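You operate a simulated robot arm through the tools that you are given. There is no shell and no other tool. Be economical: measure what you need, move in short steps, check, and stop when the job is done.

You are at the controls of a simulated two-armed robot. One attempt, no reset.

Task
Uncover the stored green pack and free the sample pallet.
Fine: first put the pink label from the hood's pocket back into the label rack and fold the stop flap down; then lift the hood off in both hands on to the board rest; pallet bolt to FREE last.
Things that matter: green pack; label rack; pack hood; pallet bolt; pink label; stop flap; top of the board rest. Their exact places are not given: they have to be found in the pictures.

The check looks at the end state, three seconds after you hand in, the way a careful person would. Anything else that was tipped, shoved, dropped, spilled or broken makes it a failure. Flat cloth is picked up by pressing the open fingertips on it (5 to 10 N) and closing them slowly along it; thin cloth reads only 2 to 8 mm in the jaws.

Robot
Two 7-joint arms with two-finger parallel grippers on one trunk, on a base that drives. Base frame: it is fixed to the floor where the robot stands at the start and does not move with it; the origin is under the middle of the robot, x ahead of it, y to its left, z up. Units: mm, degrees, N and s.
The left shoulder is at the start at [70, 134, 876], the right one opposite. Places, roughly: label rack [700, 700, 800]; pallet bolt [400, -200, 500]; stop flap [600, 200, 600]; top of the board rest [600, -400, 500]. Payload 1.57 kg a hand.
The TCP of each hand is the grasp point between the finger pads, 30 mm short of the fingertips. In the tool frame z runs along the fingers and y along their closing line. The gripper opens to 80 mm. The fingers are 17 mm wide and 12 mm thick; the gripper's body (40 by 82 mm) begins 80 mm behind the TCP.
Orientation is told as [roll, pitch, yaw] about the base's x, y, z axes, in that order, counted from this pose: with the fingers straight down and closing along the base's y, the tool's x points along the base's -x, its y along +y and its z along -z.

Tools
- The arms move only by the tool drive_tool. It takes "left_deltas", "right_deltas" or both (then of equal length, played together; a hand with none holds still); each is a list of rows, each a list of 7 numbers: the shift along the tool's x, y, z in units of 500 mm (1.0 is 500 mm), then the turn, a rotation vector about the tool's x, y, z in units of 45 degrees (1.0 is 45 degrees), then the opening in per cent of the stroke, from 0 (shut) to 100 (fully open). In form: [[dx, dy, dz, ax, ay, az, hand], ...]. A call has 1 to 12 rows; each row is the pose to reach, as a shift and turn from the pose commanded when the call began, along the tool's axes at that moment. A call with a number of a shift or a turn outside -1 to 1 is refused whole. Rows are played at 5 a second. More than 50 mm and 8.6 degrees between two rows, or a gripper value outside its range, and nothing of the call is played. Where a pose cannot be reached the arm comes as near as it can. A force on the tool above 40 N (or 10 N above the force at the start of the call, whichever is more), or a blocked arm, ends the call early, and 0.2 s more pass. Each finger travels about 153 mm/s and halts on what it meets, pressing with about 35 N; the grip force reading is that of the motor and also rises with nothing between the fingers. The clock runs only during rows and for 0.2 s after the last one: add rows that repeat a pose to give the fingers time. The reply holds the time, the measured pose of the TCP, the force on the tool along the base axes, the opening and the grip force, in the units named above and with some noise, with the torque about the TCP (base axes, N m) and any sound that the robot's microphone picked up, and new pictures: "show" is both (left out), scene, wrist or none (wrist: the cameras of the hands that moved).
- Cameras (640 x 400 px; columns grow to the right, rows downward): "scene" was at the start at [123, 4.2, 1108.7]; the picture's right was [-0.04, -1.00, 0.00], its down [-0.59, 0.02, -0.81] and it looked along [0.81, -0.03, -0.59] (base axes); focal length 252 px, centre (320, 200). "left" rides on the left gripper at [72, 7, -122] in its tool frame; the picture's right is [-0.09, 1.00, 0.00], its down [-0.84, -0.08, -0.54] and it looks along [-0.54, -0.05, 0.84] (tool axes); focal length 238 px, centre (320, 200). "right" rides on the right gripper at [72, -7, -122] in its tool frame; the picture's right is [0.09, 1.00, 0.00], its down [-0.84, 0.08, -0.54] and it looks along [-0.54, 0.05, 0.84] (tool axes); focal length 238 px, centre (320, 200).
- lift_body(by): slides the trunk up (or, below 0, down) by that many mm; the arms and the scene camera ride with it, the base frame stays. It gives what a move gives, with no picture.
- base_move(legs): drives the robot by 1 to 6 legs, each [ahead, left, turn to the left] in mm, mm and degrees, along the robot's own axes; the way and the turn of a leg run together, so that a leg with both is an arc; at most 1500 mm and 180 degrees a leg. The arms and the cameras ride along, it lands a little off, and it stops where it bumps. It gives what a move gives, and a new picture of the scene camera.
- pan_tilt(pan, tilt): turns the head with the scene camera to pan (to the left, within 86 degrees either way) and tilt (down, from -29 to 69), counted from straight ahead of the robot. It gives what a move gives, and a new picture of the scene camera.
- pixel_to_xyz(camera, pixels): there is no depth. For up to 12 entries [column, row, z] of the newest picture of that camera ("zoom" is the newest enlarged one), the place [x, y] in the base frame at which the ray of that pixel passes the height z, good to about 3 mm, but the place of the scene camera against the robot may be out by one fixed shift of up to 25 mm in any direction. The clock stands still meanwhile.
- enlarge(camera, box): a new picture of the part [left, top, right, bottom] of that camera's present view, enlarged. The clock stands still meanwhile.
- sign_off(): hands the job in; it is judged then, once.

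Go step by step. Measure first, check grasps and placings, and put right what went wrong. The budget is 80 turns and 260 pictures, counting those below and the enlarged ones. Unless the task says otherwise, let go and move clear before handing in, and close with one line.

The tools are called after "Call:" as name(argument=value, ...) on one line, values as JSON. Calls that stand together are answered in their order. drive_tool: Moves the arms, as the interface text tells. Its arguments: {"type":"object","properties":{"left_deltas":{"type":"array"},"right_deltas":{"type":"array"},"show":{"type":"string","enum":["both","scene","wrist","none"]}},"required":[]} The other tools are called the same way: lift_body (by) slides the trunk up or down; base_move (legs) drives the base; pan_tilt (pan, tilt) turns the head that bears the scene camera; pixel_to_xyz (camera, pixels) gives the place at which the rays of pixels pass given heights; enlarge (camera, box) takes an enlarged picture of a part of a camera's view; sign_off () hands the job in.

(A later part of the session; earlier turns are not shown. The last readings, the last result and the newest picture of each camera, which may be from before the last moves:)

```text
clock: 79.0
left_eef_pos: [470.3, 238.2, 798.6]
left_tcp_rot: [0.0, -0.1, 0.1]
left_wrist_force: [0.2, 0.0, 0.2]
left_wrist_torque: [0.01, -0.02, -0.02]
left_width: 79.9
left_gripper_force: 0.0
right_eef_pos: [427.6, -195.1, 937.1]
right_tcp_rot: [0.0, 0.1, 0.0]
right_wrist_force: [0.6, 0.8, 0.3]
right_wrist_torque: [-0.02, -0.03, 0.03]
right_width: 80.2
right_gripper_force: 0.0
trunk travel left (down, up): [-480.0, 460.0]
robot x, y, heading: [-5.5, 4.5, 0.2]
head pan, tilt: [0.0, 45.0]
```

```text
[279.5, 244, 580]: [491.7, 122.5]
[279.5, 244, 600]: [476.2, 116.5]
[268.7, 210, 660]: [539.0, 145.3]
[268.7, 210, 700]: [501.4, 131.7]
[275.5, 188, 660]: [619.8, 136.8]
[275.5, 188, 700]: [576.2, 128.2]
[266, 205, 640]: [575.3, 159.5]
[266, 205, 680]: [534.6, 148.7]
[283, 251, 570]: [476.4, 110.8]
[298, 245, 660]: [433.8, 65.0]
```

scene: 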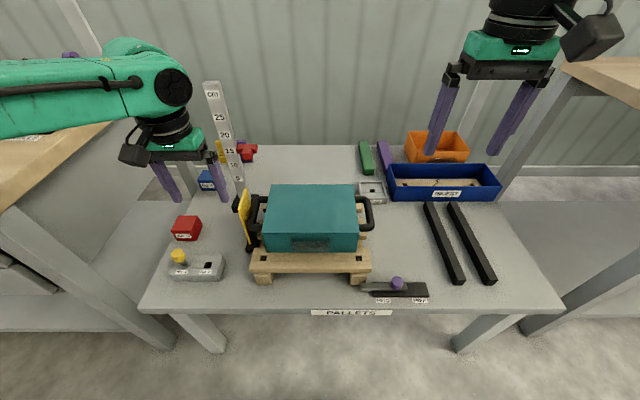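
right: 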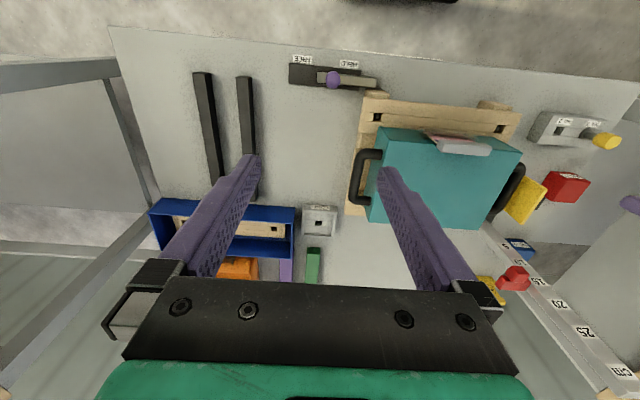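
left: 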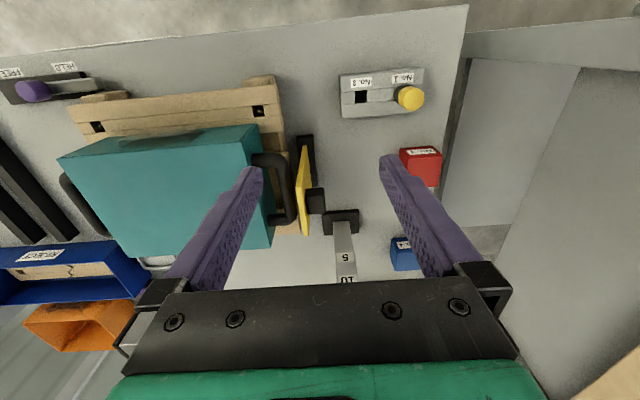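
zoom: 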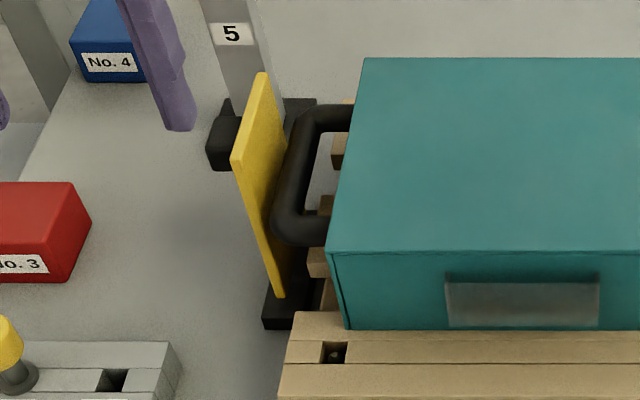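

The flap is a vertical plate at y≈208, x 515–584, z 590–705, with its knob on the outer (+y) side, so it folds outward from a hinge along x at the bottom. I'll close the left fingers and position them at the hood side near its top, above the handle.

Call:
drive_tool(left_deltas=[[-0.05, -0.04, 0, 0, 0, 0, 60], [-0.11, -0.08, 0, 0, 0, 0, 20], [-0.16, -0.106, 0, 0, 0, 0, 0], [-0.16, -0.106, 0.07, 0, 0, 0, 0], [-0.16, -0.106, 0.14, 0, 0, 0, 0], [-0.16, -0.106, 0.17, 0, 0, 0, 0], [-0.16, -0.106, 0.17, 0, 0, 0, 0]])

Call:
enlarge(camera="scene", box=[180, 140, 340, 240])

```text
clock: 80.5
left_eef_pos: [531.9, 193.5, 716.6]
left_tcp_rot: [0.0, -0.1, 0.0]
left_wrist_force: [0.3, -0.2, 0.0]
left_wrist_torque: [-0.01, 0.0, 0.0]
left_width: 0.1
left_gripper_force: 21.7
left hand out of reach, approached as far as the arm can: row 3, 4, 5, 6, 7
right_eef_pos: [428.5, -194.3, 936.7]
right_tcp_rot: [0.0, 0.0, 0.0]
right_wrist_force: [-0.3, 0.0, -0.8]
right_wrist_torque: [-0.02, 0.02, -0.02]
right_width: 79.9
right_gripper_force: 0.1
trunk travel left (down, up): [-480.0, 460.0]
robot x, y, heading: [-7.9, 5.1, 0.1]
head pan, tilt: [0.0, 45.0]
```

scene: 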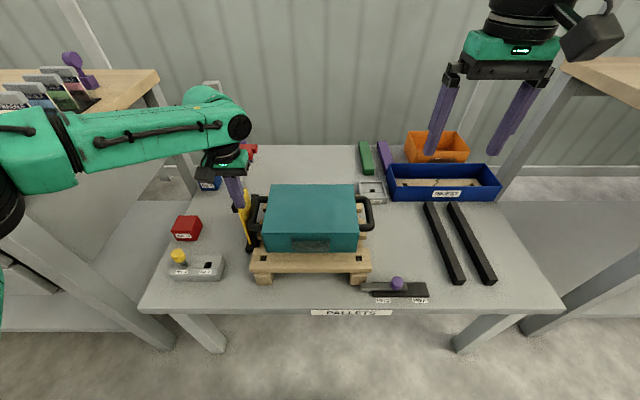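
left: 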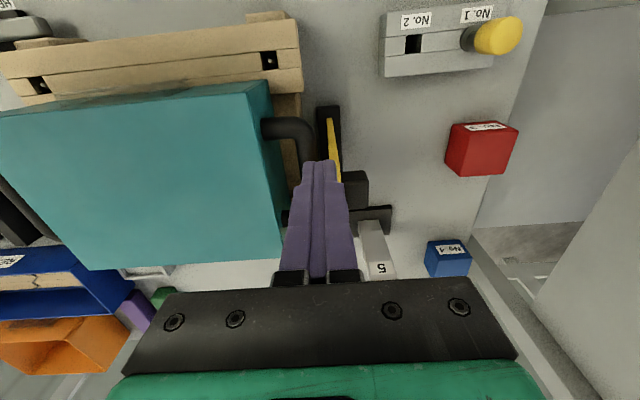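

```text
4.00 times, centred on (260, 190) of scene
```

zoom: 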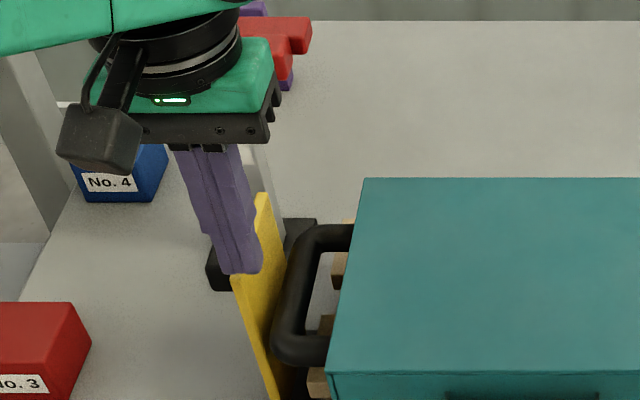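

The hand sits on the hood side of the flap, but I'm at the reach limit. I'll raise the hand, drive 75 mm closer (the base still stays short of the table edge), and shift the hand back in x.

Call:
drive_tool(left_deltas=[[0.05, 0, -0.06, 0, 0, 0, 0], [0.1, -0.02, -0.12, 0, 0, 0, 0], [0.1, -0.02, -0.12, 0, 0, 0, 0]], show="none")

Call:
base_move(legs=[[75, 0, 0]])

Call:
drive_tool(left_deltas=[[0, 0, 0, 0, 0, 0, 0]])

```text
clock: 81.3
left_eef_pos: [482.7, 184.2, 775.8]
left_tcp_rot: [-0.1, 0.0, 0.1]
left_wrist_force: [0.2, 0.5, -0.7]
left_wrist_torque: [-0.01, -0.01, -0.03]
left_width: 0.1
left_gripper_force: 21.0
right_eef_pos: [429.6, -193.9, 937.4]
right_tcp_rot: [0.1, 0.0, 0.0]
right_wrist_force: [0.5, 0.4, -0.3]
right_wrist_torque: [0.02, 0.0, 0.01]
right_width: 79.9
right_gripper_force: 0.1
trunk travel left (down, up): [-480.0, 460.0]
robot x, y, heading: [-8.4, 8.3, -0.1]
head pan, tilt: [0.0, 45.0]
```

```text
clock: 82.4
left_eef_pos: [557.9, 184.1, 777.3]
left_tcp_rot: [-0.1, 0.0, 0.1]
left_wrist_force: [0.1, 0.6, -0.2]
left_wrist_torque: [0.0, 0.0, -0.03]
left_width: 0.1
left_gripper_force: 21.5
right_eef_pos: [504.0, -193.7, 938.1]
right_tcp_rot: [0.0, 0.0, 0.1]
right_wrist_force: [0.3, -0.9, 0.0]
right_wrist_torque: [0.03, 0.05, -0.03]
right_width: 80.2
right_gripper_force: 0.0
trunk travel left (down, up): [-480.0, 460.0]
robot x, y, heading: [67.3, 5.8, 0.1]
head pan, tilt: [0.0, 45.0]
```

scene: 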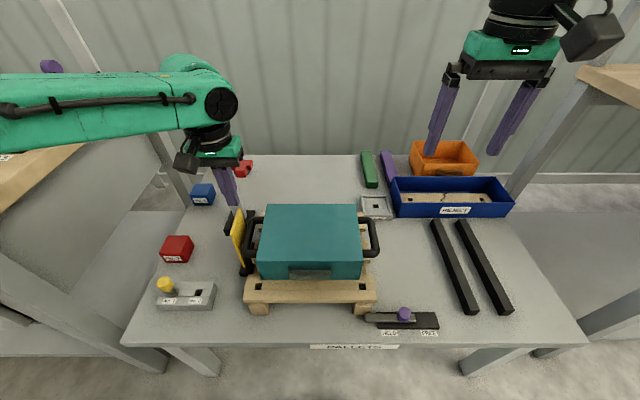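

```text
clock: 82.8
left_eef_pos: [557.0, 184.6, 776.7]
left_tcp_rot: [0.0, 0.0, 0.0]
left_wrist_force: [0.6, 0.1, -0.9]
left_wrist_torque: [0.0, -0.01, -0.01]
left_width: 0.0
left_gripper_force: 20.8
right_eef_pos: [502.8, -194.8, 937.5]
right_tcp_rot: [0.1, -0.1, 0.1]
right_wrist_force: [0.4, -0.2, 0.3]
right_wrist_torque: [-0.02, -0.03, 0.04]
right_width: 79.9
right_gripper_force: 0.1
trunk travel left (down, up): [-480.0, 460.0]
robot x, y, heading: [66.1, 4.8, 0.2]
head pan, tilt: [0.0, 45.0]
```

scene: 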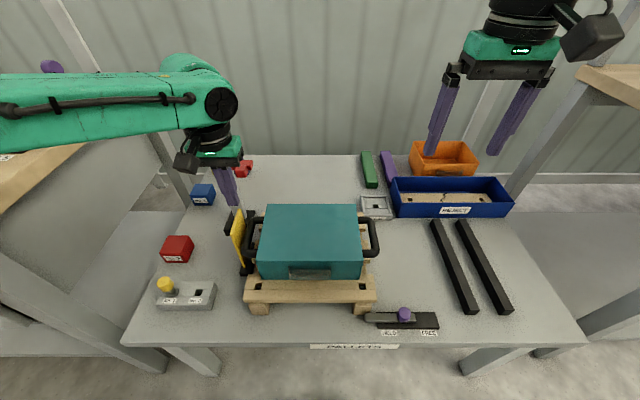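
left: 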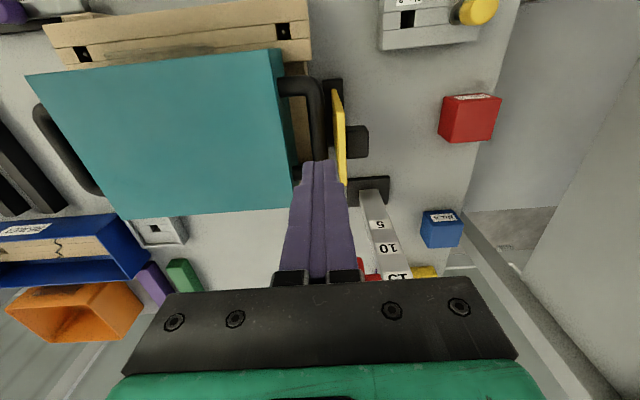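

Reach is fine now. I'll descend to TCP z≈712 and push the flap outward and down along its arc, stopping if force builds.

Call:
drive_tool(left_deltas=[[0.01, 0, 0.08, 0, 0, 0, 0], [0.018, 0, 0.128, 0, 0, 0, 0], [0.018, 0.04, 0.128, 0, 0, 0, 0], [0.018, 0.08, 0.128, 0, 0, 0, 0], [0.018, 0.128, 0.128, 0, 0, 0, 0], [0.018, 0.15, 0.17, 0, 0, 0, 0], [0.018, 0.15, 0.17, 0, 0, 0, 0]])

Call:
enlarge(camera="scene", box=[150, 180, 310, 280])

```text
clock: 84.4
left_eef_pos: [548.5, 259.1, 691.8]
left_tcp_rot: [0.1, 0.0, 0.0]
left_wrist_force: [-0.1, 0.1, -0.5]
left_wrist_torque: [0.0, 0.0, 0.02]
left_width: 0.0
left_gripper_force: 21.2
right_eef_pos: [504.6, -194.4, 937.1]
right_tcp_rot: [0.1, 0.0, 0.0]
right_wrist_force: [-0.2, 0.1, 0.2]
right_wrist_torque: [0.01, 0.0, -0.06]
right_width: 80.2
right_gripper_force: 0.0
trunk travel left (down, up): [-480.0, 460.0]
robot x, y, heading: [68.7, 5.7, -0.3]
head pan, tilt: [0.0, 45.0]
```

scene: 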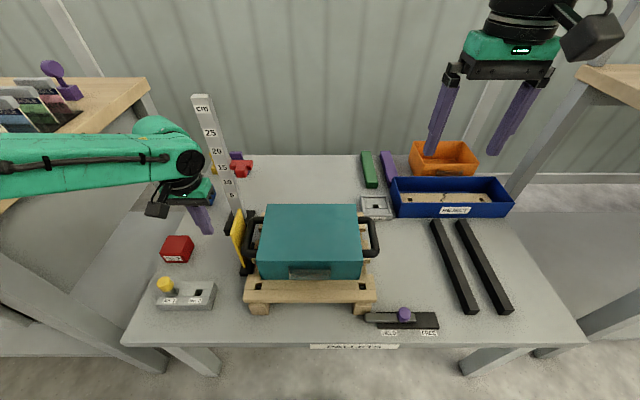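
left: 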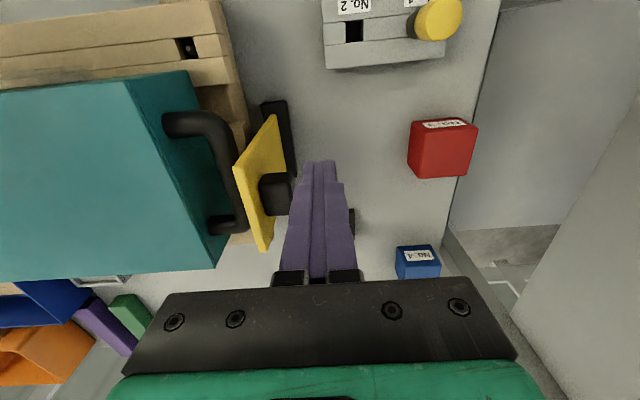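

```text
4.00 times, centred on (230, 230) of scene
```

zoom: 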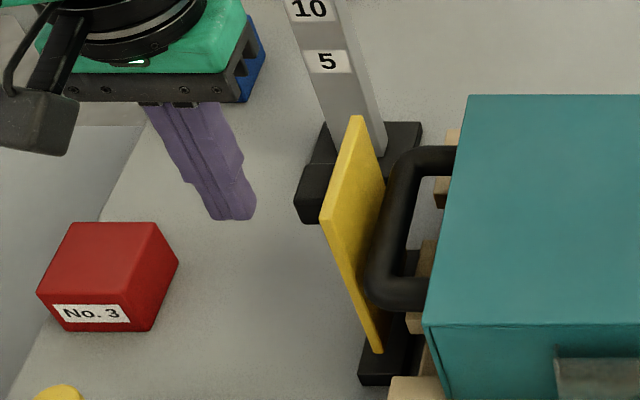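

The fingers passed over the flap without contact, so its top is lower than estimated and it leans toward the hood. Re-triangulating from this new viewpoint.

Call:
pixel_to_xyz(camera="left", pixels=[[234, 166, 640], [234, 166, 660], [234, 166, 680], [262, 250, 640], [262, 250, 660], [262, 250, 680], [277, 117, 580], [277, 117, 600], [274, 194, 630], [274, 194, 650], [240, 225, 630], [205, 118, 640]])

Call:
enlarge(camera="left", box=[140, 80, 340, 270])

```text
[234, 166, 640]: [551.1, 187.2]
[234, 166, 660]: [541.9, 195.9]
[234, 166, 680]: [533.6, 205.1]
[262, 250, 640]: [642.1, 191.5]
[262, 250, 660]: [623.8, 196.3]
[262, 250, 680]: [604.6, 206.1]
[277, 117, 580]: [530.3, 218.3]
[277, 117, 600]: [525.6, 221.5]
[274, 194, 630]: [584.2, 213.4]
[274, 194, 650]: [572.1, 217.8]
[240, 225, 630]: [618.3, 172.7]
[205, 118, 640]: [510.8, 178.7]
```

```text
2.11 times, centred on (240, 175) of left
```

zoom: 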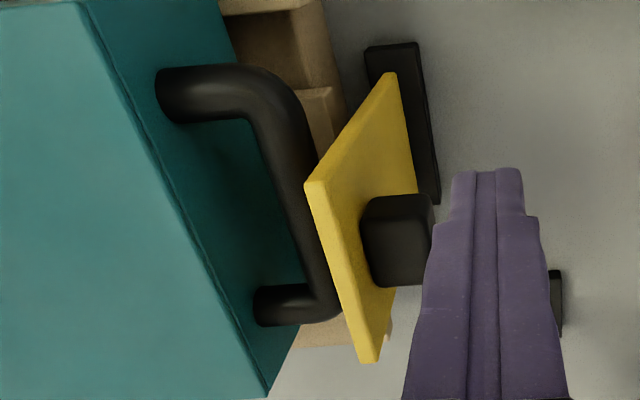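

Consistent triangulation: the flap's top edge is at z≈680 (x 533–605, y 205). I'll go back over to the hood side and set the tip lower, at about z 662.

Call:
drive_tool(left_deltas=[[0, 0, -0.09, 0, 0, 0, 0], [-0.015, -0.07, -0.09, 0, 0, 0, 0], [-0.03, -0.148, -0.09, 0, 0, 0, 0], [-0.03, -0.148, -0.09, 0, 0, 0, 0], [-0.03, -0.148, -0.03, 0, 0, 0, 0], [-0.03, -0.148, 0.0, 0, 0, 0, 0], [-0.03, -0.148, 0.0, 0, 0, 0, 0]])

Call:
enlarge(camera="scene", box=[170, 180, 330, 280])

```text
clock: 86.0
left_eef_pos: [564.7, 185.1, 692.4]
left_tcp_rot: [0.0, 0.0, 0.0]
left_wrist_force: [0.5, -1.0, 1.1]
left_wrist_torque: [-0.01, -0.02, 0.0]
left_width: 0.0
left_gripper_force: 21.2
right_eef_pos: [504.7, -193.5, 936.7]
right_tcp_rot: [0.0, 0.0, 0.0]
right_wrist_force: [0.2, -1.3, 0.0]
right_wrist_torque: [-0.02, 0.02, 0.02]
right_width: 80.2
right_gripper_force: 0.1
trunk travel left (down, up): [-480.0, 460.0]
robot x, y, heading: [64.4, 5.7, 0.1]
head pan, tilt: [0.0, 45.0]
```

scene: 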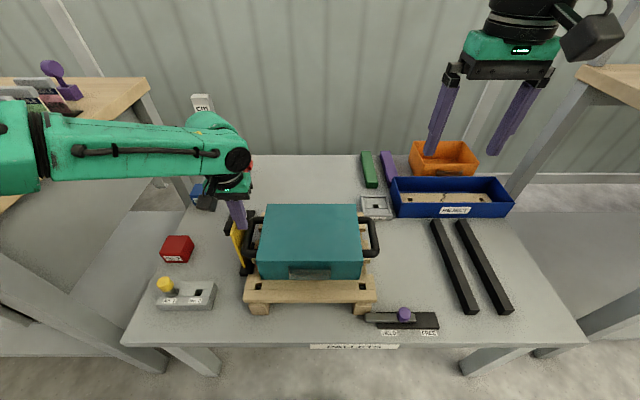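
left: 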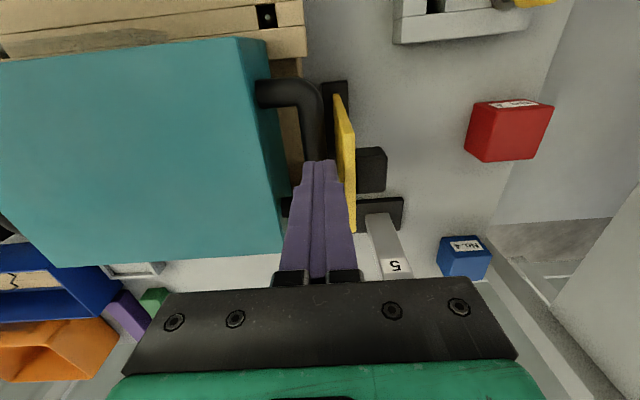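

```text
4.00 times, centred on (250, 230) of scene
```

zoom: 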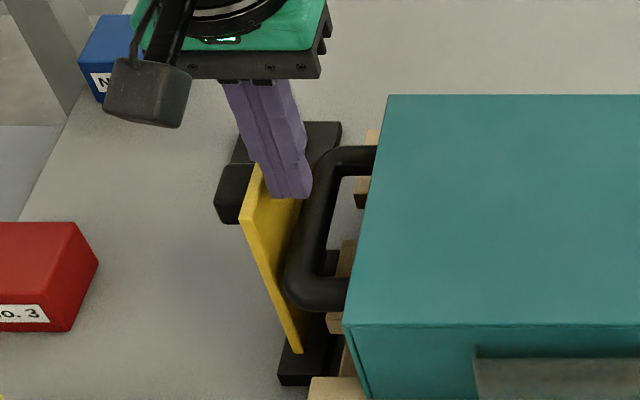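

The fingertip is now beside the plate's inner face. Pushing outward along the arc.

Call:
drive_tool(left_deltas=[[0, 0.03, 0, 0, 0, 0, 0], [0, 0.06, 0, 0, 0, 0, 0], [0, 0.09, 0, 0, 0, 0, 0], [0, 0.115, 0.01, 0, 0, 0, 0], [0, 0.14, 0.03, 0, 0, 0, 0], [0, 0.155, 0.05, 0, 0, 0, 0], [0, 0.155, 0.05, 0, 0, 0, 0]])

Call:
enlarge(camera="scene", box=[150, 180, 310, 280])

```text
clock: 87.6
left_eef_pos: [563.4, 262.5, 666.7]
left_tcp_rot: [0.0, 0.1, 0.2]
left_wrist_force: [0.1, 0.2, 0.2]
left_wrist_torque: [0.0, -0.01, 0.0]
left_width: 0.0
left_gripper_force: 21.5
right_eef_pos: [503.7, -194.3, 937.0]
right_tcp_rot: [0.2, 0.1, -0.1]
right_wrist_force: [0.3, -0.4, -0.3]
right_wrist_torque: [-0.02, -0.01, 0.0]
right_width: 80.0
right_gripper_force: 0.0
trunk travel left (down, up): [-480.0, 460.0]
robot x, y, heading: [64.9, 5.9, 0.0]
head pan, tilt: [0.0, 45.0]
```

scene: 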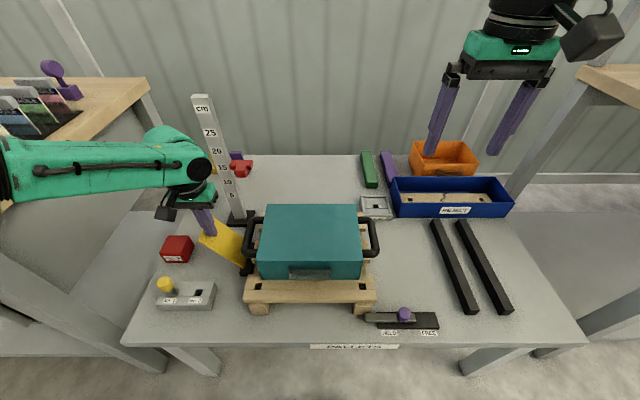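
left: 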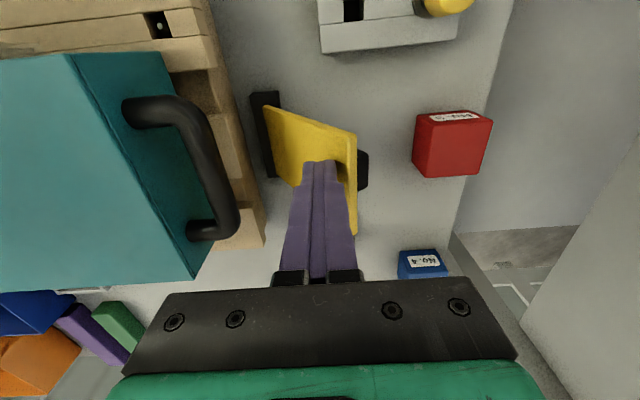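

```text
4.00 times, centred on (230, 230) of scene
```

zoom: 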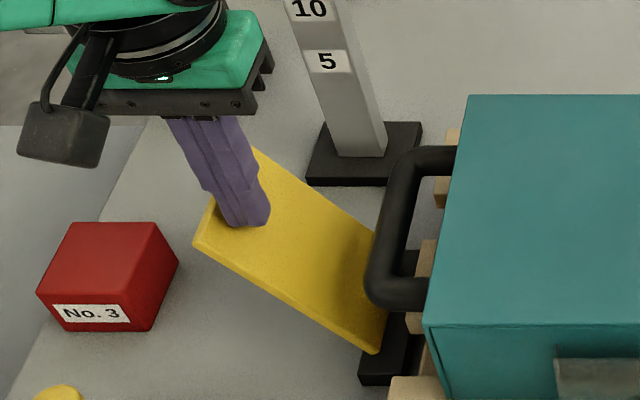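

The flap is folding outward, now about 60°. I'll press it the rest of the way down.

Call:
drive_tool(left_deltas=[[0, 0.01, 0.02, 0, 0, 0, 0], [0, 0.016, 0.04, 0, 0, 0, 0], [0, 0.018, 0.055, 0, 0, 0, 0], [0, 0.018, 0.068, 0, 0, 0, 0], [0, 0.018, 0.08, 0, 0, 0, 0], [0, 0.018, 0.09, 0, 0, 0, 0], [0, 0.018, 0.09, 0, 0, 0, 0]])

Call:
enlarge(camera="scene", box=[150, 180, 310, 280])

```text
clock: 89.2
left_eef_pos: [563.1, 271.7, 621.7]
left_tcp_rot: [0.0, 0.1, 0.1]
left_wrist_force: [0.8, 0.6, 0.0]
left_wrist_torque: [0.03, 0.0, -0.01]
left_width: 0.0
left_gripper_force: 21.7
right_eef_pos: [504.4, -195.1, 936.4]
right_tcp_rot: [-0.1, 0.0, 0.0]
right_wrist_force: [-0.7, 0.1, -0.4]
right_wrist_torque: [-0.04, 0.03, 0.03]
right_width: 80.0
right_gripper_force: 0.0
trunk travel left (down, up): [-480.0, 460.0]
robot x, y, heading: [62.1, 8.9, 0.3]
head pan, tilt: [0.0, 45.0]
```

scene: 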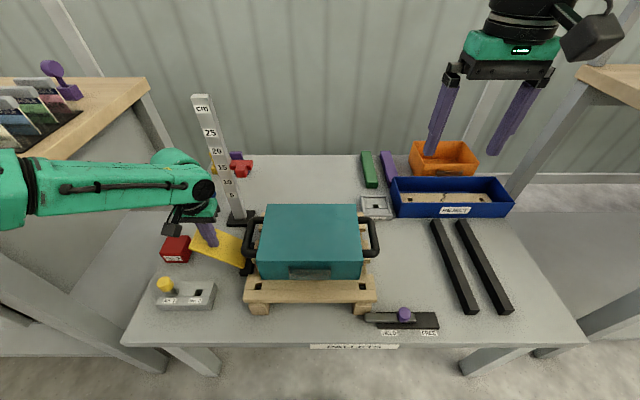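
left: 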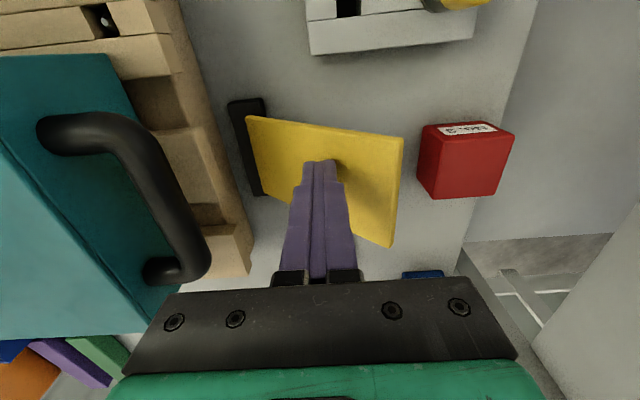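

```text
4.00 times, centred on (230, 230) of scene
```

zoom: 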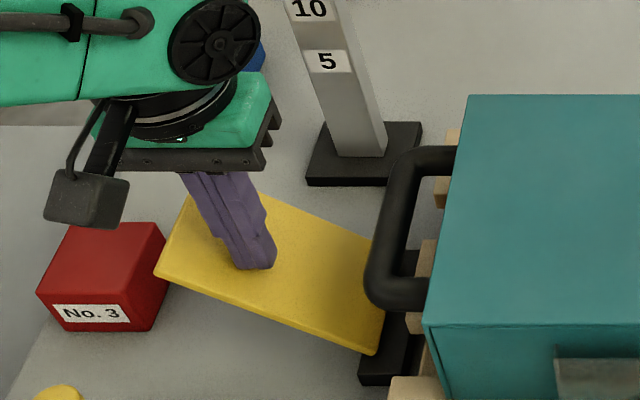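

No contact force yet; pressing another 16 mm until it meets its stop.

Call:
drive_tool(left_deltas=[[0, 0, 0.008, 0, 0, 0, 0], [0, 0, 0.016, 0, 0, 0, 0], [0, 0, 0.024, 0, 0, 0, 0], [0, 0, 0.032, 0, 0, 0, 0], [0, 0, 0.032, 0, 0, 0, 0]], show="wrist")

```text
clock: 90.4
left_eef_pos: [563.5, 271.8, 606.0]
left_tcp_rot: [0.0, 0.0, 0.1]
left_wrist_force: [0.5, -1.1, -0.5]
left_wrist_torque: [0.01, -0.01, 0.02]
left_width: 0.2
left_gripper_force: 21.1
right_eef_pos: [502.6, -194.1, 937.6]
right_tcp_rot: [0.0, 0.0, 0.0]
right_wrist_force: [0.2, -0.4, -0.8]
right_wrist_torque: [0.0, 0.01, -0.01]
right_width: 80.0
right_gripper_force: 0.0
trunk travel left (down, up): [-480.0, 460.0]
robot x, y, heading: [64.2, 8.7, 0.2]
head pan, tilt: [0.0, 45.0]
```

left: 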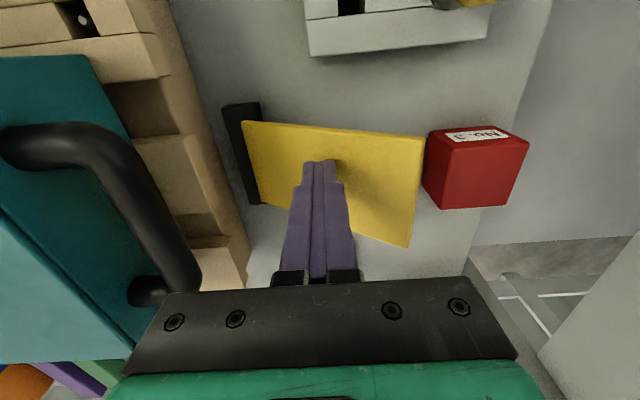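

Still free, so I'll press the last few millimetres.

Call:
drive_tool(left_deltas=[[0, 0, 0.006, 0, 0, 0, 0], [0, 0, 0.012, 0, 0, 0, 0], [0, 0, 0.018, 0, 0, 0, 0], [0, 0, 0.018, 0, 0, 0, 0]], show="wrist")

Call:
enlarge(camera="scene", box=[150, 180, 310, 280])

```text
clock: 91.4
left_eef_pos: [564.2, 271.3, 598.0]
left_tcp_rot: [0.1, -0.3, 0.1]
left_wrist_force: [-0.3, 2.5, 11.6]
left_wrist_torque: [0.2, -0.04, -0.02]
left_width: 0.1
left_gripper_force: 21.5
right_eef_pos: [501.9, -194.3, 938.1]
right_tcp_rot: [0.0, -0.1, -0.1]
right_wrist_force: [0.8, 0.7, -0.7]
right_wrist_torque: [0.0, -0.02, -0.02]
right_width: 80.1
right_gripper_force: 0.1
trunk travel left (down, up): [-480.0, 460.0]
robot x, y, heading: [65.2, 9.7, 0.1]
head pan, tilt: [0.0, 45.0]
```

left: 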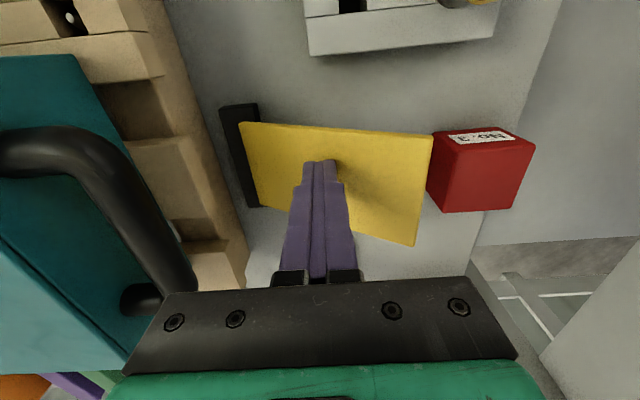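

```text
4.00 times, centred on (230, 230) of scene
```

zoom: 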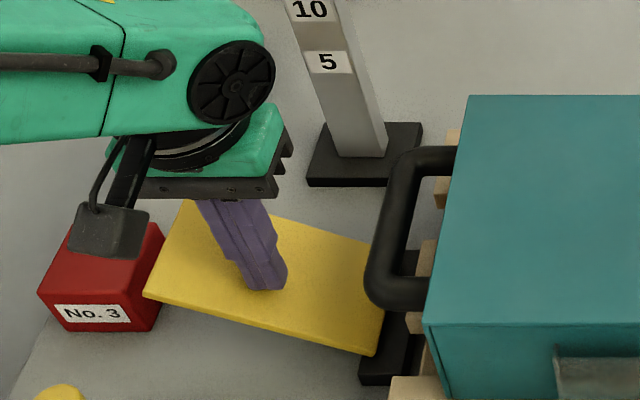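

It's flat with 11.6 N on the surface. I'll raise the hand clear and check that the flap stays down and the red block hasn't moved.

Call:
drive_tool(left_deltas=[[0, 0, -0.08, 0, 0, 0, 0], [0, 0, -0.16, 0, 0, 0, 0], [0, 0, -0.25, 0, 0, 0, 50], [0.04, -0.04, -0.33, 0, 0, 0, 80], [0.04, -0.08, -0.36, 0, 0, 0, 80], [0.04, -0.08, -0.36, 0, 0, 0, 80]])

Call:
enlarge(camera="left", box=[200, 60, 480, 235])

Call:
enlarge(camera="scene", box=[150, 180, 310, 280])

```text
clock: 92.8
left_eef_pos: [543.3, 231.3, 777.4]
left_tcp_rot: [0.0, 0.0, 0.1]
left_wrist_force: [0.5, 0.1, -1.0]
left_wrist_torque: [-0.01, 0.03, 0.01]
left_width: 64.1
left_gripper_force: 0.1
right_eef_pos: [503.9, -193.5, 937.0]
right_tcp_rot: [0.0, 0.0, 0.0]
right_wrist_force: [0.1, 0.0, 0.3]
right_wrist_torque: [-0.04, -0.02, -0.01]
right_width: 80.1
right_gripper_force: 0.2
trunk travel left (down, up): [-480.0, 460.0]
robot x, y, heading: [66.9, 6.4, 0.3]
head pan, tilt: [0.0, 45.0]
```

scene: 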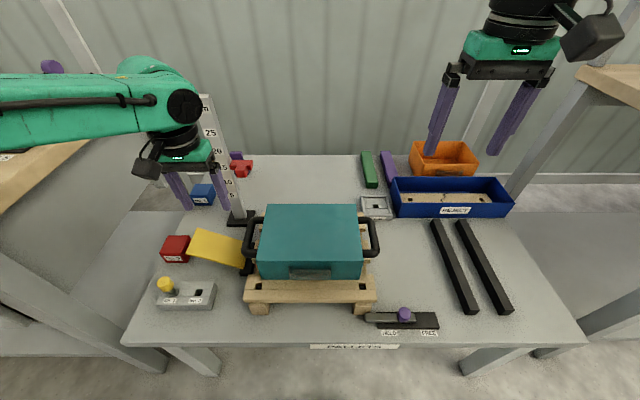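
left: 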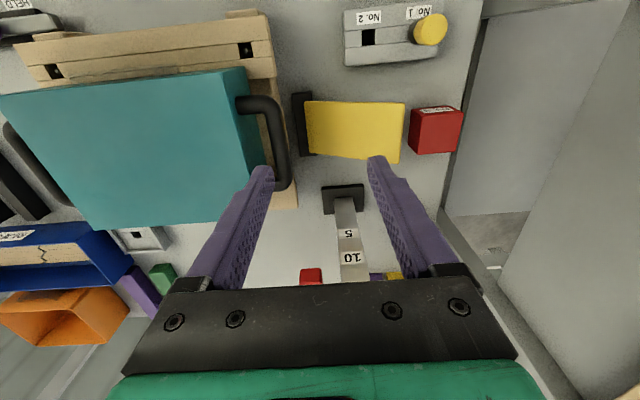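

```text
2.29 times, centred on (340, 148) of left
```

zoom: 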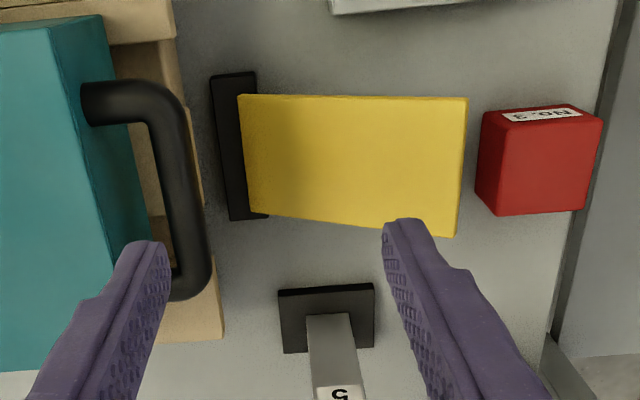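

```text
4.00 times, centred on (230, 230) of scene
```

zoom: 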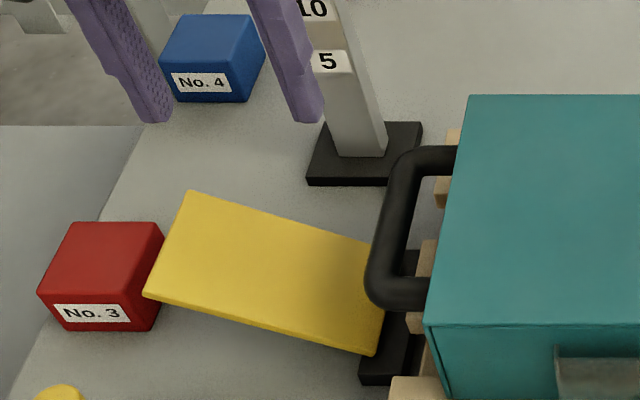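

The flap lies flat and the red block is clear of it. Now the hood: I'll bring both hands above their handles (left bar ≈ y 184, right bar ≈ y -125, x ≈ 561) and look.

Call:
drive_tool(left_deltas=[[-0.036, -0.05, 0.0, 0, 0, 0, 80], [-0.036, -0.094, 0.0, 0, 0, 0, 80], [-0.036, -0.094, 0.05, 0, 0, 0, 80], [-0.036, -0.094, 0.1, 0, 0, 0, 80], [-0.036, -0.094, 0.1, 0, 0, 0, 80], [-0.036, -0.094, 0.1, 0, 0, 0, 80], [-0.036, -0.094, 0.1, 0, 0, 0, 80]], right_deltas=[[-0.05, 0.04, 0.07, 0, 0, 0, 80], [-0.09, 0.08, 0.13, 0, 0, 0, 80], [-0.114, 0.12, 0.2, 0, 0, 0, 80], [-0.114, 0.136, 0.28, 0, 0, 0, 80], [-0.114, 0.136, 0.36, 0, 0, 0, 80], [-0.114, 0.136, 0.42, 0, 0, 0, 80], [-0.114, 0.136, 0.42, 0, 0, 0, 80]])

```text
clock: 94.4
left_eef_pos: [560.8, 184.9, 726.7]
left_tcp_rot: [0.0, 0.0, -0.1]
left_wrist_force: [-0.2, 0.1, 0.6]
left_wrist_torque: [-0.01, 0.02, 0.0]
left_width: 64.0
left_gripper_force: 0.0
right_eef_pos: [558.9, -126.7, 727.0]
right_tcp_rot: [0.0, -0.2, 0.0]
right_wrist_force: [-0.6, -1.1, -0.1]
right_wrist_torque: [-0.02, 0.01, 0.0]
right_width: 64.0
right_gripper_force: 0.0
trunk travel left (down, up): [-480.0, 460.0]
robot x, y, heading: [65.8, 4.2, 0.0]
head pan, tilt: [0.0, 45.0]
```

scene: 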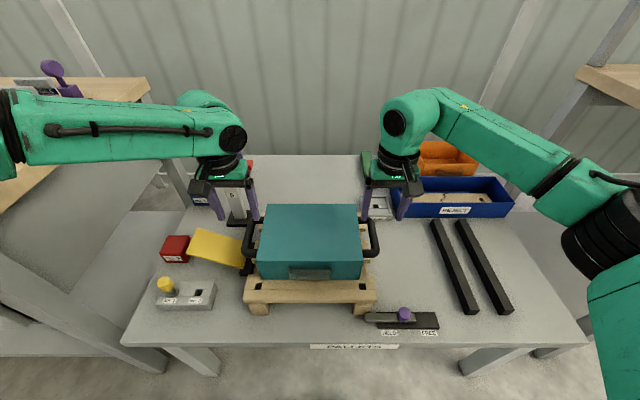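
right: 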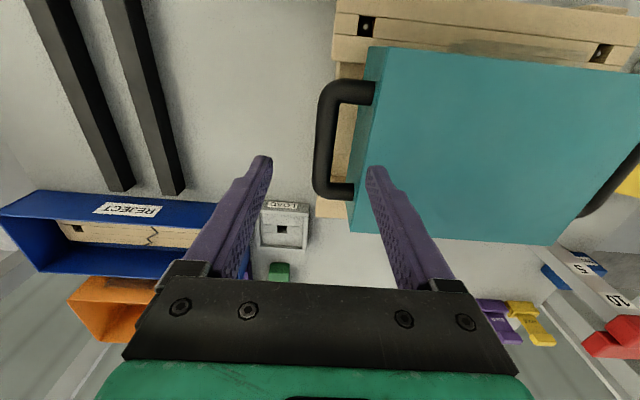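
left: 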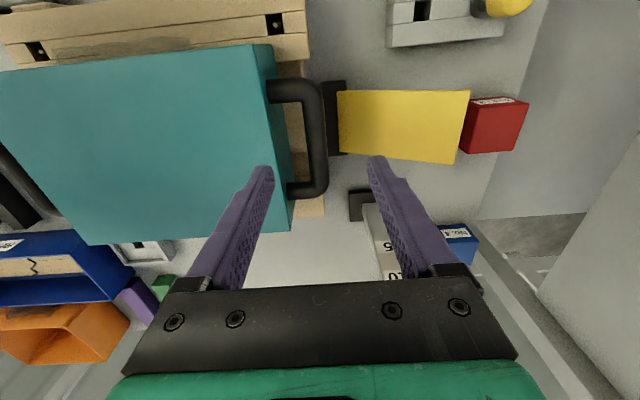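

Both bars sit between the open fingers. Measuring bar centres.

Call:
pixel_to_xyz(camera="left", pixels=[[315, 140, 640], [303, 140, 640], [327, 140, 640], [300, 88, 640], [300, 190, 640], [287, 120, 640], [302, 150, 600]])

Call:
pixel_to_xyz(camera="right", pixels=[[326, 140, 640], [313, 140, 640], [338, 140, 640], [345, 88, 640], [340, 192, 640], [362, 120, 640], [347, 180, 600]])

Call:
enlarge(camera="left", box=[230, 60, 390, 220])

Call:
enlarge(camera="right", box=[250, 60, 410, 220])

```text
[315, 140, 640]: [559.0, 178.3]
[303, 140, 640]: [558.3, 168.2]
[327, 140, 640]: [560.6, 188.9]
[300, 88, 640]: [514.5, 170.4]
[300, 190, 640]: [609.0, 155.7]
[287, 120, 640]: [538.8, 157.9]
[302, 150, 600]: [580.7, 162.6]
```

```text
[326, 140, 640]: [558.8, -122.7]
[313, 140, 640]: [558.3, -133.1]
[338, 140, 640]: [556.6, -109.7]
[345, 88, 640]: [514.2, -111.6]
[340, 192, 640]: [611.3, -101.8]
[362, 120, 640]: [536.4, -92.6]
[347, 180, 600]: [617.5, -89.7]
```

```text
2.50 times, centred on (310, 140) of left
```

zoom: 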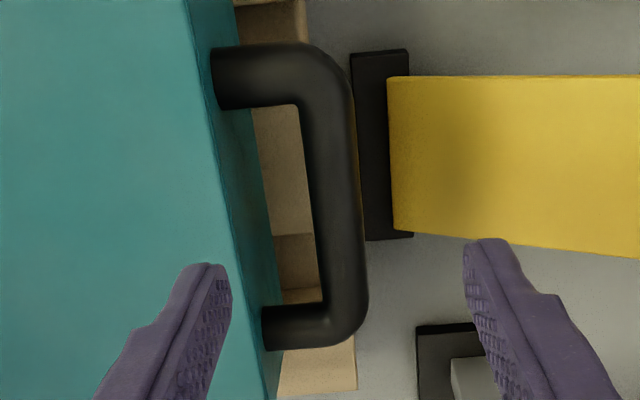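

```text
2.50 times, centred on (330, 140) of right
```

zoom: 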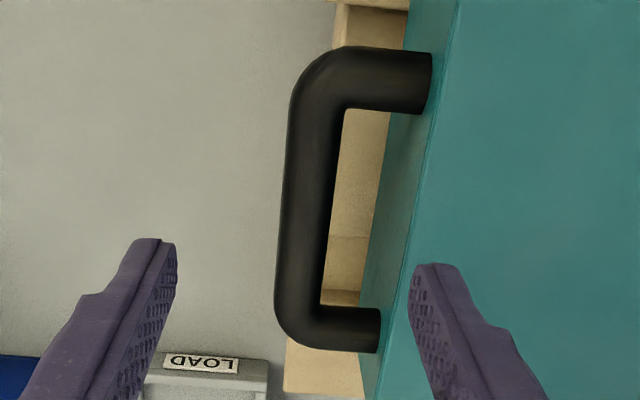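

Bars are about 20 mm thick, at y≈178.5 and -122, with a ~26 mm gap to the hood side. I'll narrow to 30 mm, align, and descend to TCP z≈650.

Call:
drive_tool(left_deltas=[[0, -0.013, 0, 0, 0, 0, 38], [0, -0.013, 0.02, 0, 0, 0, 38], [0, -0.013, 0.06, 0, 0, 0, 38], [0, -0.013, 0.1, 0, 0, 0, 38], [0, -0.013, 0.13, 0, 0, 0, 38], [0, -0.013, 0.152, 0, 0, 0, 38], [0, -0.013, 0.152, 0, 0, 0, 38]], right_deltas=[[-0.004, 0.009, 0, 0, 0, 0, 38], [-0.004, 0.009, 0.02, 0, 0, 0, 38], [-0.004, 0.009, 0.06, 0, 0, 0, 38], [-0.004, 0.009, 0.1, 0, 0, 0, 38], [-0.004, 0.009, 0.13, 0, 0, 0, 38], [-0.004, 0.009, 0.152, 0, 0, 0, 38], [-0.004, 0.009, 0.152, 0, 0, 0, 38]])

Call:
enlarge(camera="scene", box=[200, 160, 420, 300])

```text
clock: 96.0
left_eef_pos: [561.8, 179.1, 650.1]
left_tcp_rot: [0.0, 0.0, 0.1]
left_wrist_force: [0.4, 0.4, 0.1]
left_wrist_torque: [0.01, -0.03, -0.01]
left_width: 30.3
left_gripper_force: 0.1
right_eef_pos: [561.8, -120.2, 651.9]
right_tcp_rot: [0.0, -0.2, 0.1]
right_wrist_force: [0.1, -0.6, 1.6]
right_wrist_torque: [0.0, 0.01, 0.0]
right_width: 30.5
right_gripper_force: 0.1
trunk travel left (down, up): [-480.0, 460.0]
robot x, y, heading: [68.4, 6.5, 0.1]
head pan, tilt: [0.0, 45.0]
```

scene: 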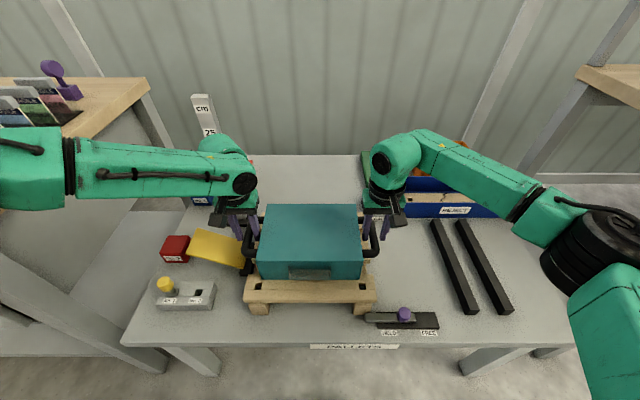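
right: 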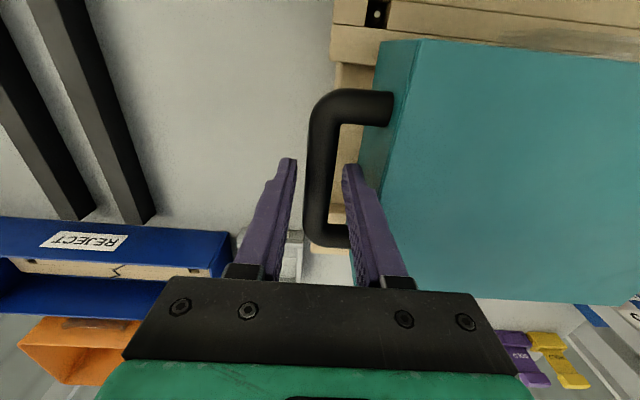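
left: 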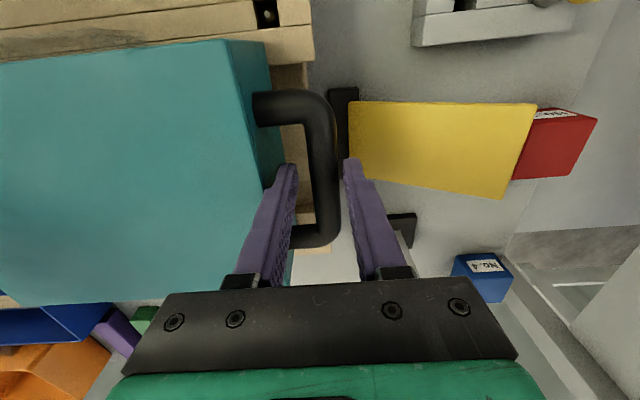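

```text
2.86 times, centred on (310, 230) of scene
```

zoom: 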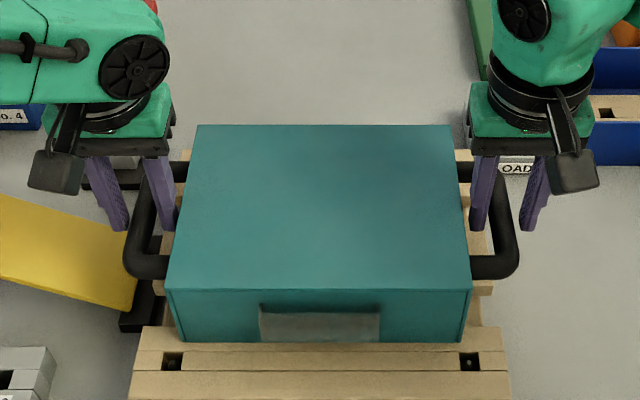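

The bars look to be between the fingers. Before closing I'll check bar height by triangulating the front arm of each handle in this view.

Call:
pixel_to_xyz(camera="left", pixels=[[292, 107, 600], [292, 107, 620], [292, 107, 640], [322, 160, 600], [322, 160, 640], [310, 236, 600], [310, 236, 620], [310, 236, 640]])

Call:
pixel_to_xyz(camera="right", pixels=[[360, 107, 600], [360, 107, 620], [360, 107, 640], [322, 160, 600], [322, 160, 640], [330, 236, 600], [330, 236, 640]])

```text
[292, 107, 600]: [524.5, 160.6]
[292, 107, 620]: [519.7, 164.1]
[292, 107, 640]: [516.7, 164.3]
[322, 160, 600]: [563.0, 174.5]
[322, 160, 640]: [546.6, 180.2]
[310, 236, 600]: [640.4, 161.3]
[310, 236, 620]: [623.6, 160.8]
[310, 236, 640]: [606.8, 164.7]
```

```text
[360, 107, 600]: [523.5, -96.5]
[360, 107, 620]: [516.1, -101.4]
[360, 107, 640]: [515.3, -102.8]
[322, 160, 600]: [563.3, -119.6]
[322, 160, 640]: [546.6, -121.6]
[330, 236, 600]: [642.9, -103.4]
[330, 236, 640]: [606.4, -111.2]
```

Bars are at z≈637, so the fingers (tips at 620) straddle them well. I'll lower 5 mm and close both hands.

Call:
drive_tool(left_deltas=[[0, 0, 0.01, 0, 0, 0, 38], [0, 0, 0.01, 0, 0, 0, 20], [0, 0, 0.01, 0, 0, 0, 0], [0, 0, 0.01, 0, 0, 0, 0], [0, 0, 0.01, 0, 0, 0, 0]], right_deltas=[[0, -0.003, 0.012, 0, 0, 0, 38], [0, -0.003, 0.012, 0, 0, 0, 20], [0, -0.003, 0.012, 0, 0, 0, 0], [0, -0.003, 0.012, 0, 0, 0, 0], [0, -0.003, 0.012, 0, 0, 0, 0]], show="wrist")

```text
clock: 97.2
left_eef_pos: [562.1, 179.1, 646.1]
left_tcp_rot: [-0.1, 0.1, 0.0]
left_wrist_force: [0.4, -1.6, 0.3]
left_wrist_torque: [-0.1, -0.46, -0.36]
left_width: 19.6
left_gripper_force: 32.9
right_eef_pos: [562.5, -121.8, 645.6]
right_tcp_rot: [-0.1, -0.1, 0.1]
right_wrist_force: [1.3, 4.4, -0.2]
right_wrist_torque: [0.09, -0.06, 0.44]
right_width: 19.5
right_gripper_force: 33.3
trunk travel left (down, up): [-480.0, 460.0]
robot x, y, heading: [63.6, 9.8, -0.1]
head pan, tilt: [0.0, 45.0]
```

right: 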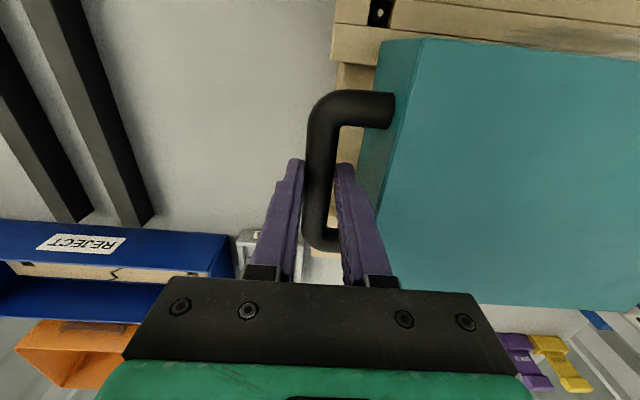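
left: 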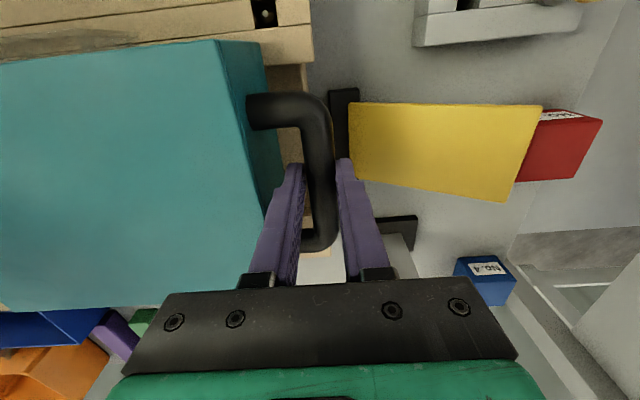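

Both hands grip at 19.6 mm. I'll lift a little with the trunk and check the load.

Call:
lift_body(by=20)

Call:
pan_tilt(pan=0, tilt=44)

```text
clock: 97.9
left_eef_pos: [561.3, 177.7, 666.4]
left_tcp_rot: [0.1, 0.2, -0.1]
left_wrist_force: [-0.8, -5.9, -4.0]
left_wrist_torque: [-0.16, 0.06, -0.4]
left_width: 19.8
left_gripper_force: 33.6
right_eef_pos: [562.6, -122.4, 664.5]
right_tcp_rot: [0.0, 0.2, 0.0]
right_wrist_force: [0.8, 5.3, -5.5]
right_wrist_torque: [0.03, -0.01, 0.33]
right_width: 19.7
right_gripper_force: 33.5
trunk travel left (down, up): [-500.0, 440.0]
robot x, y, heading: [70.2, 5.9, -0.2]
head pan, tilt: [0.0, 45.0]
```

```text
clock: 98.5
left_eef_pos: [562.2, 178.4, 665.8]
left_tcp_rot: [0.0, 0.0, 0.0]
left_wrist_force: [0.2, -6.5, -5.1]
left_wrist_torque: [-0.17, 0.01, -0.4]
left_width: 19.4
left_gripper_force: 34.0
right_eef_pos: [562.9, -121.8, 664.5]
right_tcp_rot: [0.1, 0.1, -0.1]
right_wrist_force: [0.0, 7.1, -5.0]
right_wrist_torque: [0.13, 0.01, 0.33]
right_width: 19.4
right_gripper_force: 33.6
trunk travel left (down, up): [-500.0, 440.0]
robot x, y, heading: [66.2, 5.4, 0.3]
head pan, tilt: [0.0, 44.0]
```

scene: 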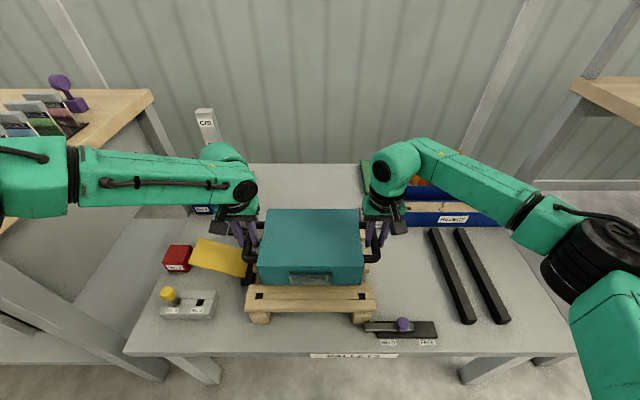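

The hood is up, about 5 N per hand. I'll lift it well clear.

Call:
lift_body(by=180)

Call:
pan_tilt(pan=0, tilt=50)

```text
clock: 100.5
left_eef_pos: [562.9, 178.2, 844.0]
left_tcp_rot: [0.0, 0.1, 0.0]
left_wrist_force: [1.2, -10.1, -4.2]
left_wrist_torque: [-0.19, 0.02, -0.34]
left_width: 19.6
left_gripper_force: 33.2
right_eef_pos: [563.8, -121.6, 845.8]
right_tcp_rot: [0.1, 0.0, 0.0]
right_wrist_force: [0.2, 8.3, -3.7]
right_wrist_torque: [0.21, 0.0, 0.34]
right_width: 19.6
right_gripper_force: 33.1
trunk travel left (down, up): [-680.0, 260.0]
robot x, y, heading: [66.1, 8.1, 0.1]
head pan, tilt: [0.0, 44.0]
```

```text
clock: 101.1
left_eef_pos: [562.6, 178.9, 845.0]
left_tcp_rot: [0.0, 0.1, -0.1]
left_wrist_force: [-0.5, -9.5, -3.8]
left_wrist_torque: [-0.2, 0.01, -0.34]
left_width: 19.7
left_gripper_force: 33.7
right_eef_pos: [563.8, -122.4, 844.0]
right_tcp_rot: [0.2, -0.1, -0.1]
right_wrist_force: [-0.4, 11.1, -4.2]
right_wrist_torque: [0.15, -0.02, 0.31]
right_width: 19.8
right_gripper_force: 33.7
trunk travel left (down, up): [-680.0, 260.0]
robot x, y, heading: [65.0, 7.8, 0.1]
head pan, tilt: [0.0, 50.0]
```

scene: 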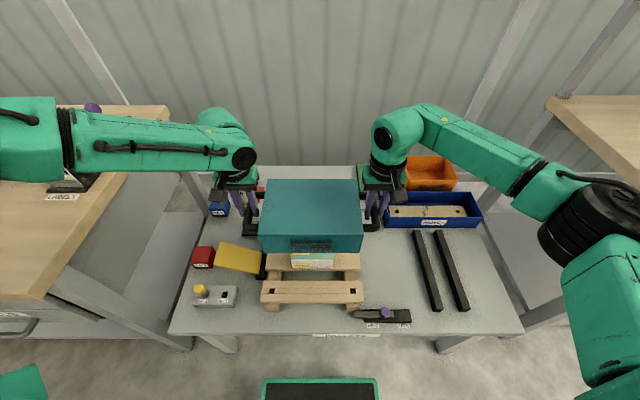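

The pack is exposed beneath. Before driving right, I'll look at the right side for clearance around the right elbow.

Call:
pan_tilt(pan=-40, tilt=45)

Call:
enlarge(camera="right", box=[0, 0, 640, 400])

```text
clock: 102.2
left_eef_pos: [561.3, 178.1, 844.6]
left_tcp_rot: [0.0, 0.1, -0.1]
left_wrist_force: [0.5, -11.0, -3.7]
left_wrist_torque: [-0.25, 0.0, -0.36]
left_width: 19.7
left_gripper_force: 32.9
right_eef_pos: [563.0, -121.4, 845.2]
right_tcp_rot: [0.0, -0.2, 0.0]
right_wrist_force: [-0.1, 10.7, -4.1]
right_wrist_torque: [0.23, 0.02, 0.42]
right_width: 19.6
right_gripper_force: 33.8
trunk travel left (down, up): [-680.0, 260.0]
robot x, y, heading: [63.7, 9.4, -0.0]
head pan, tilt: [-40.0, 45.0]
```

scene: 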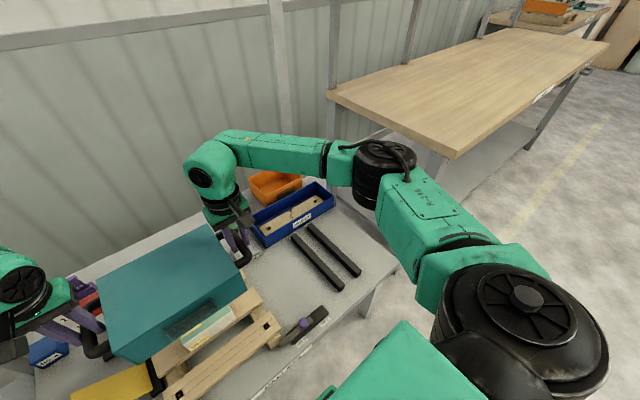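

```text
1.00 times, centred on (320, 200) of right
```

zoom: 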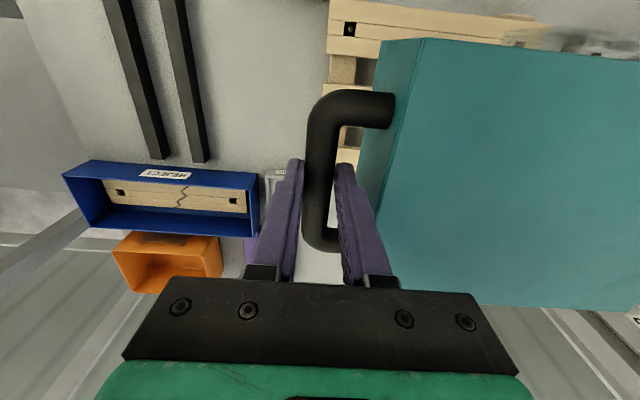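

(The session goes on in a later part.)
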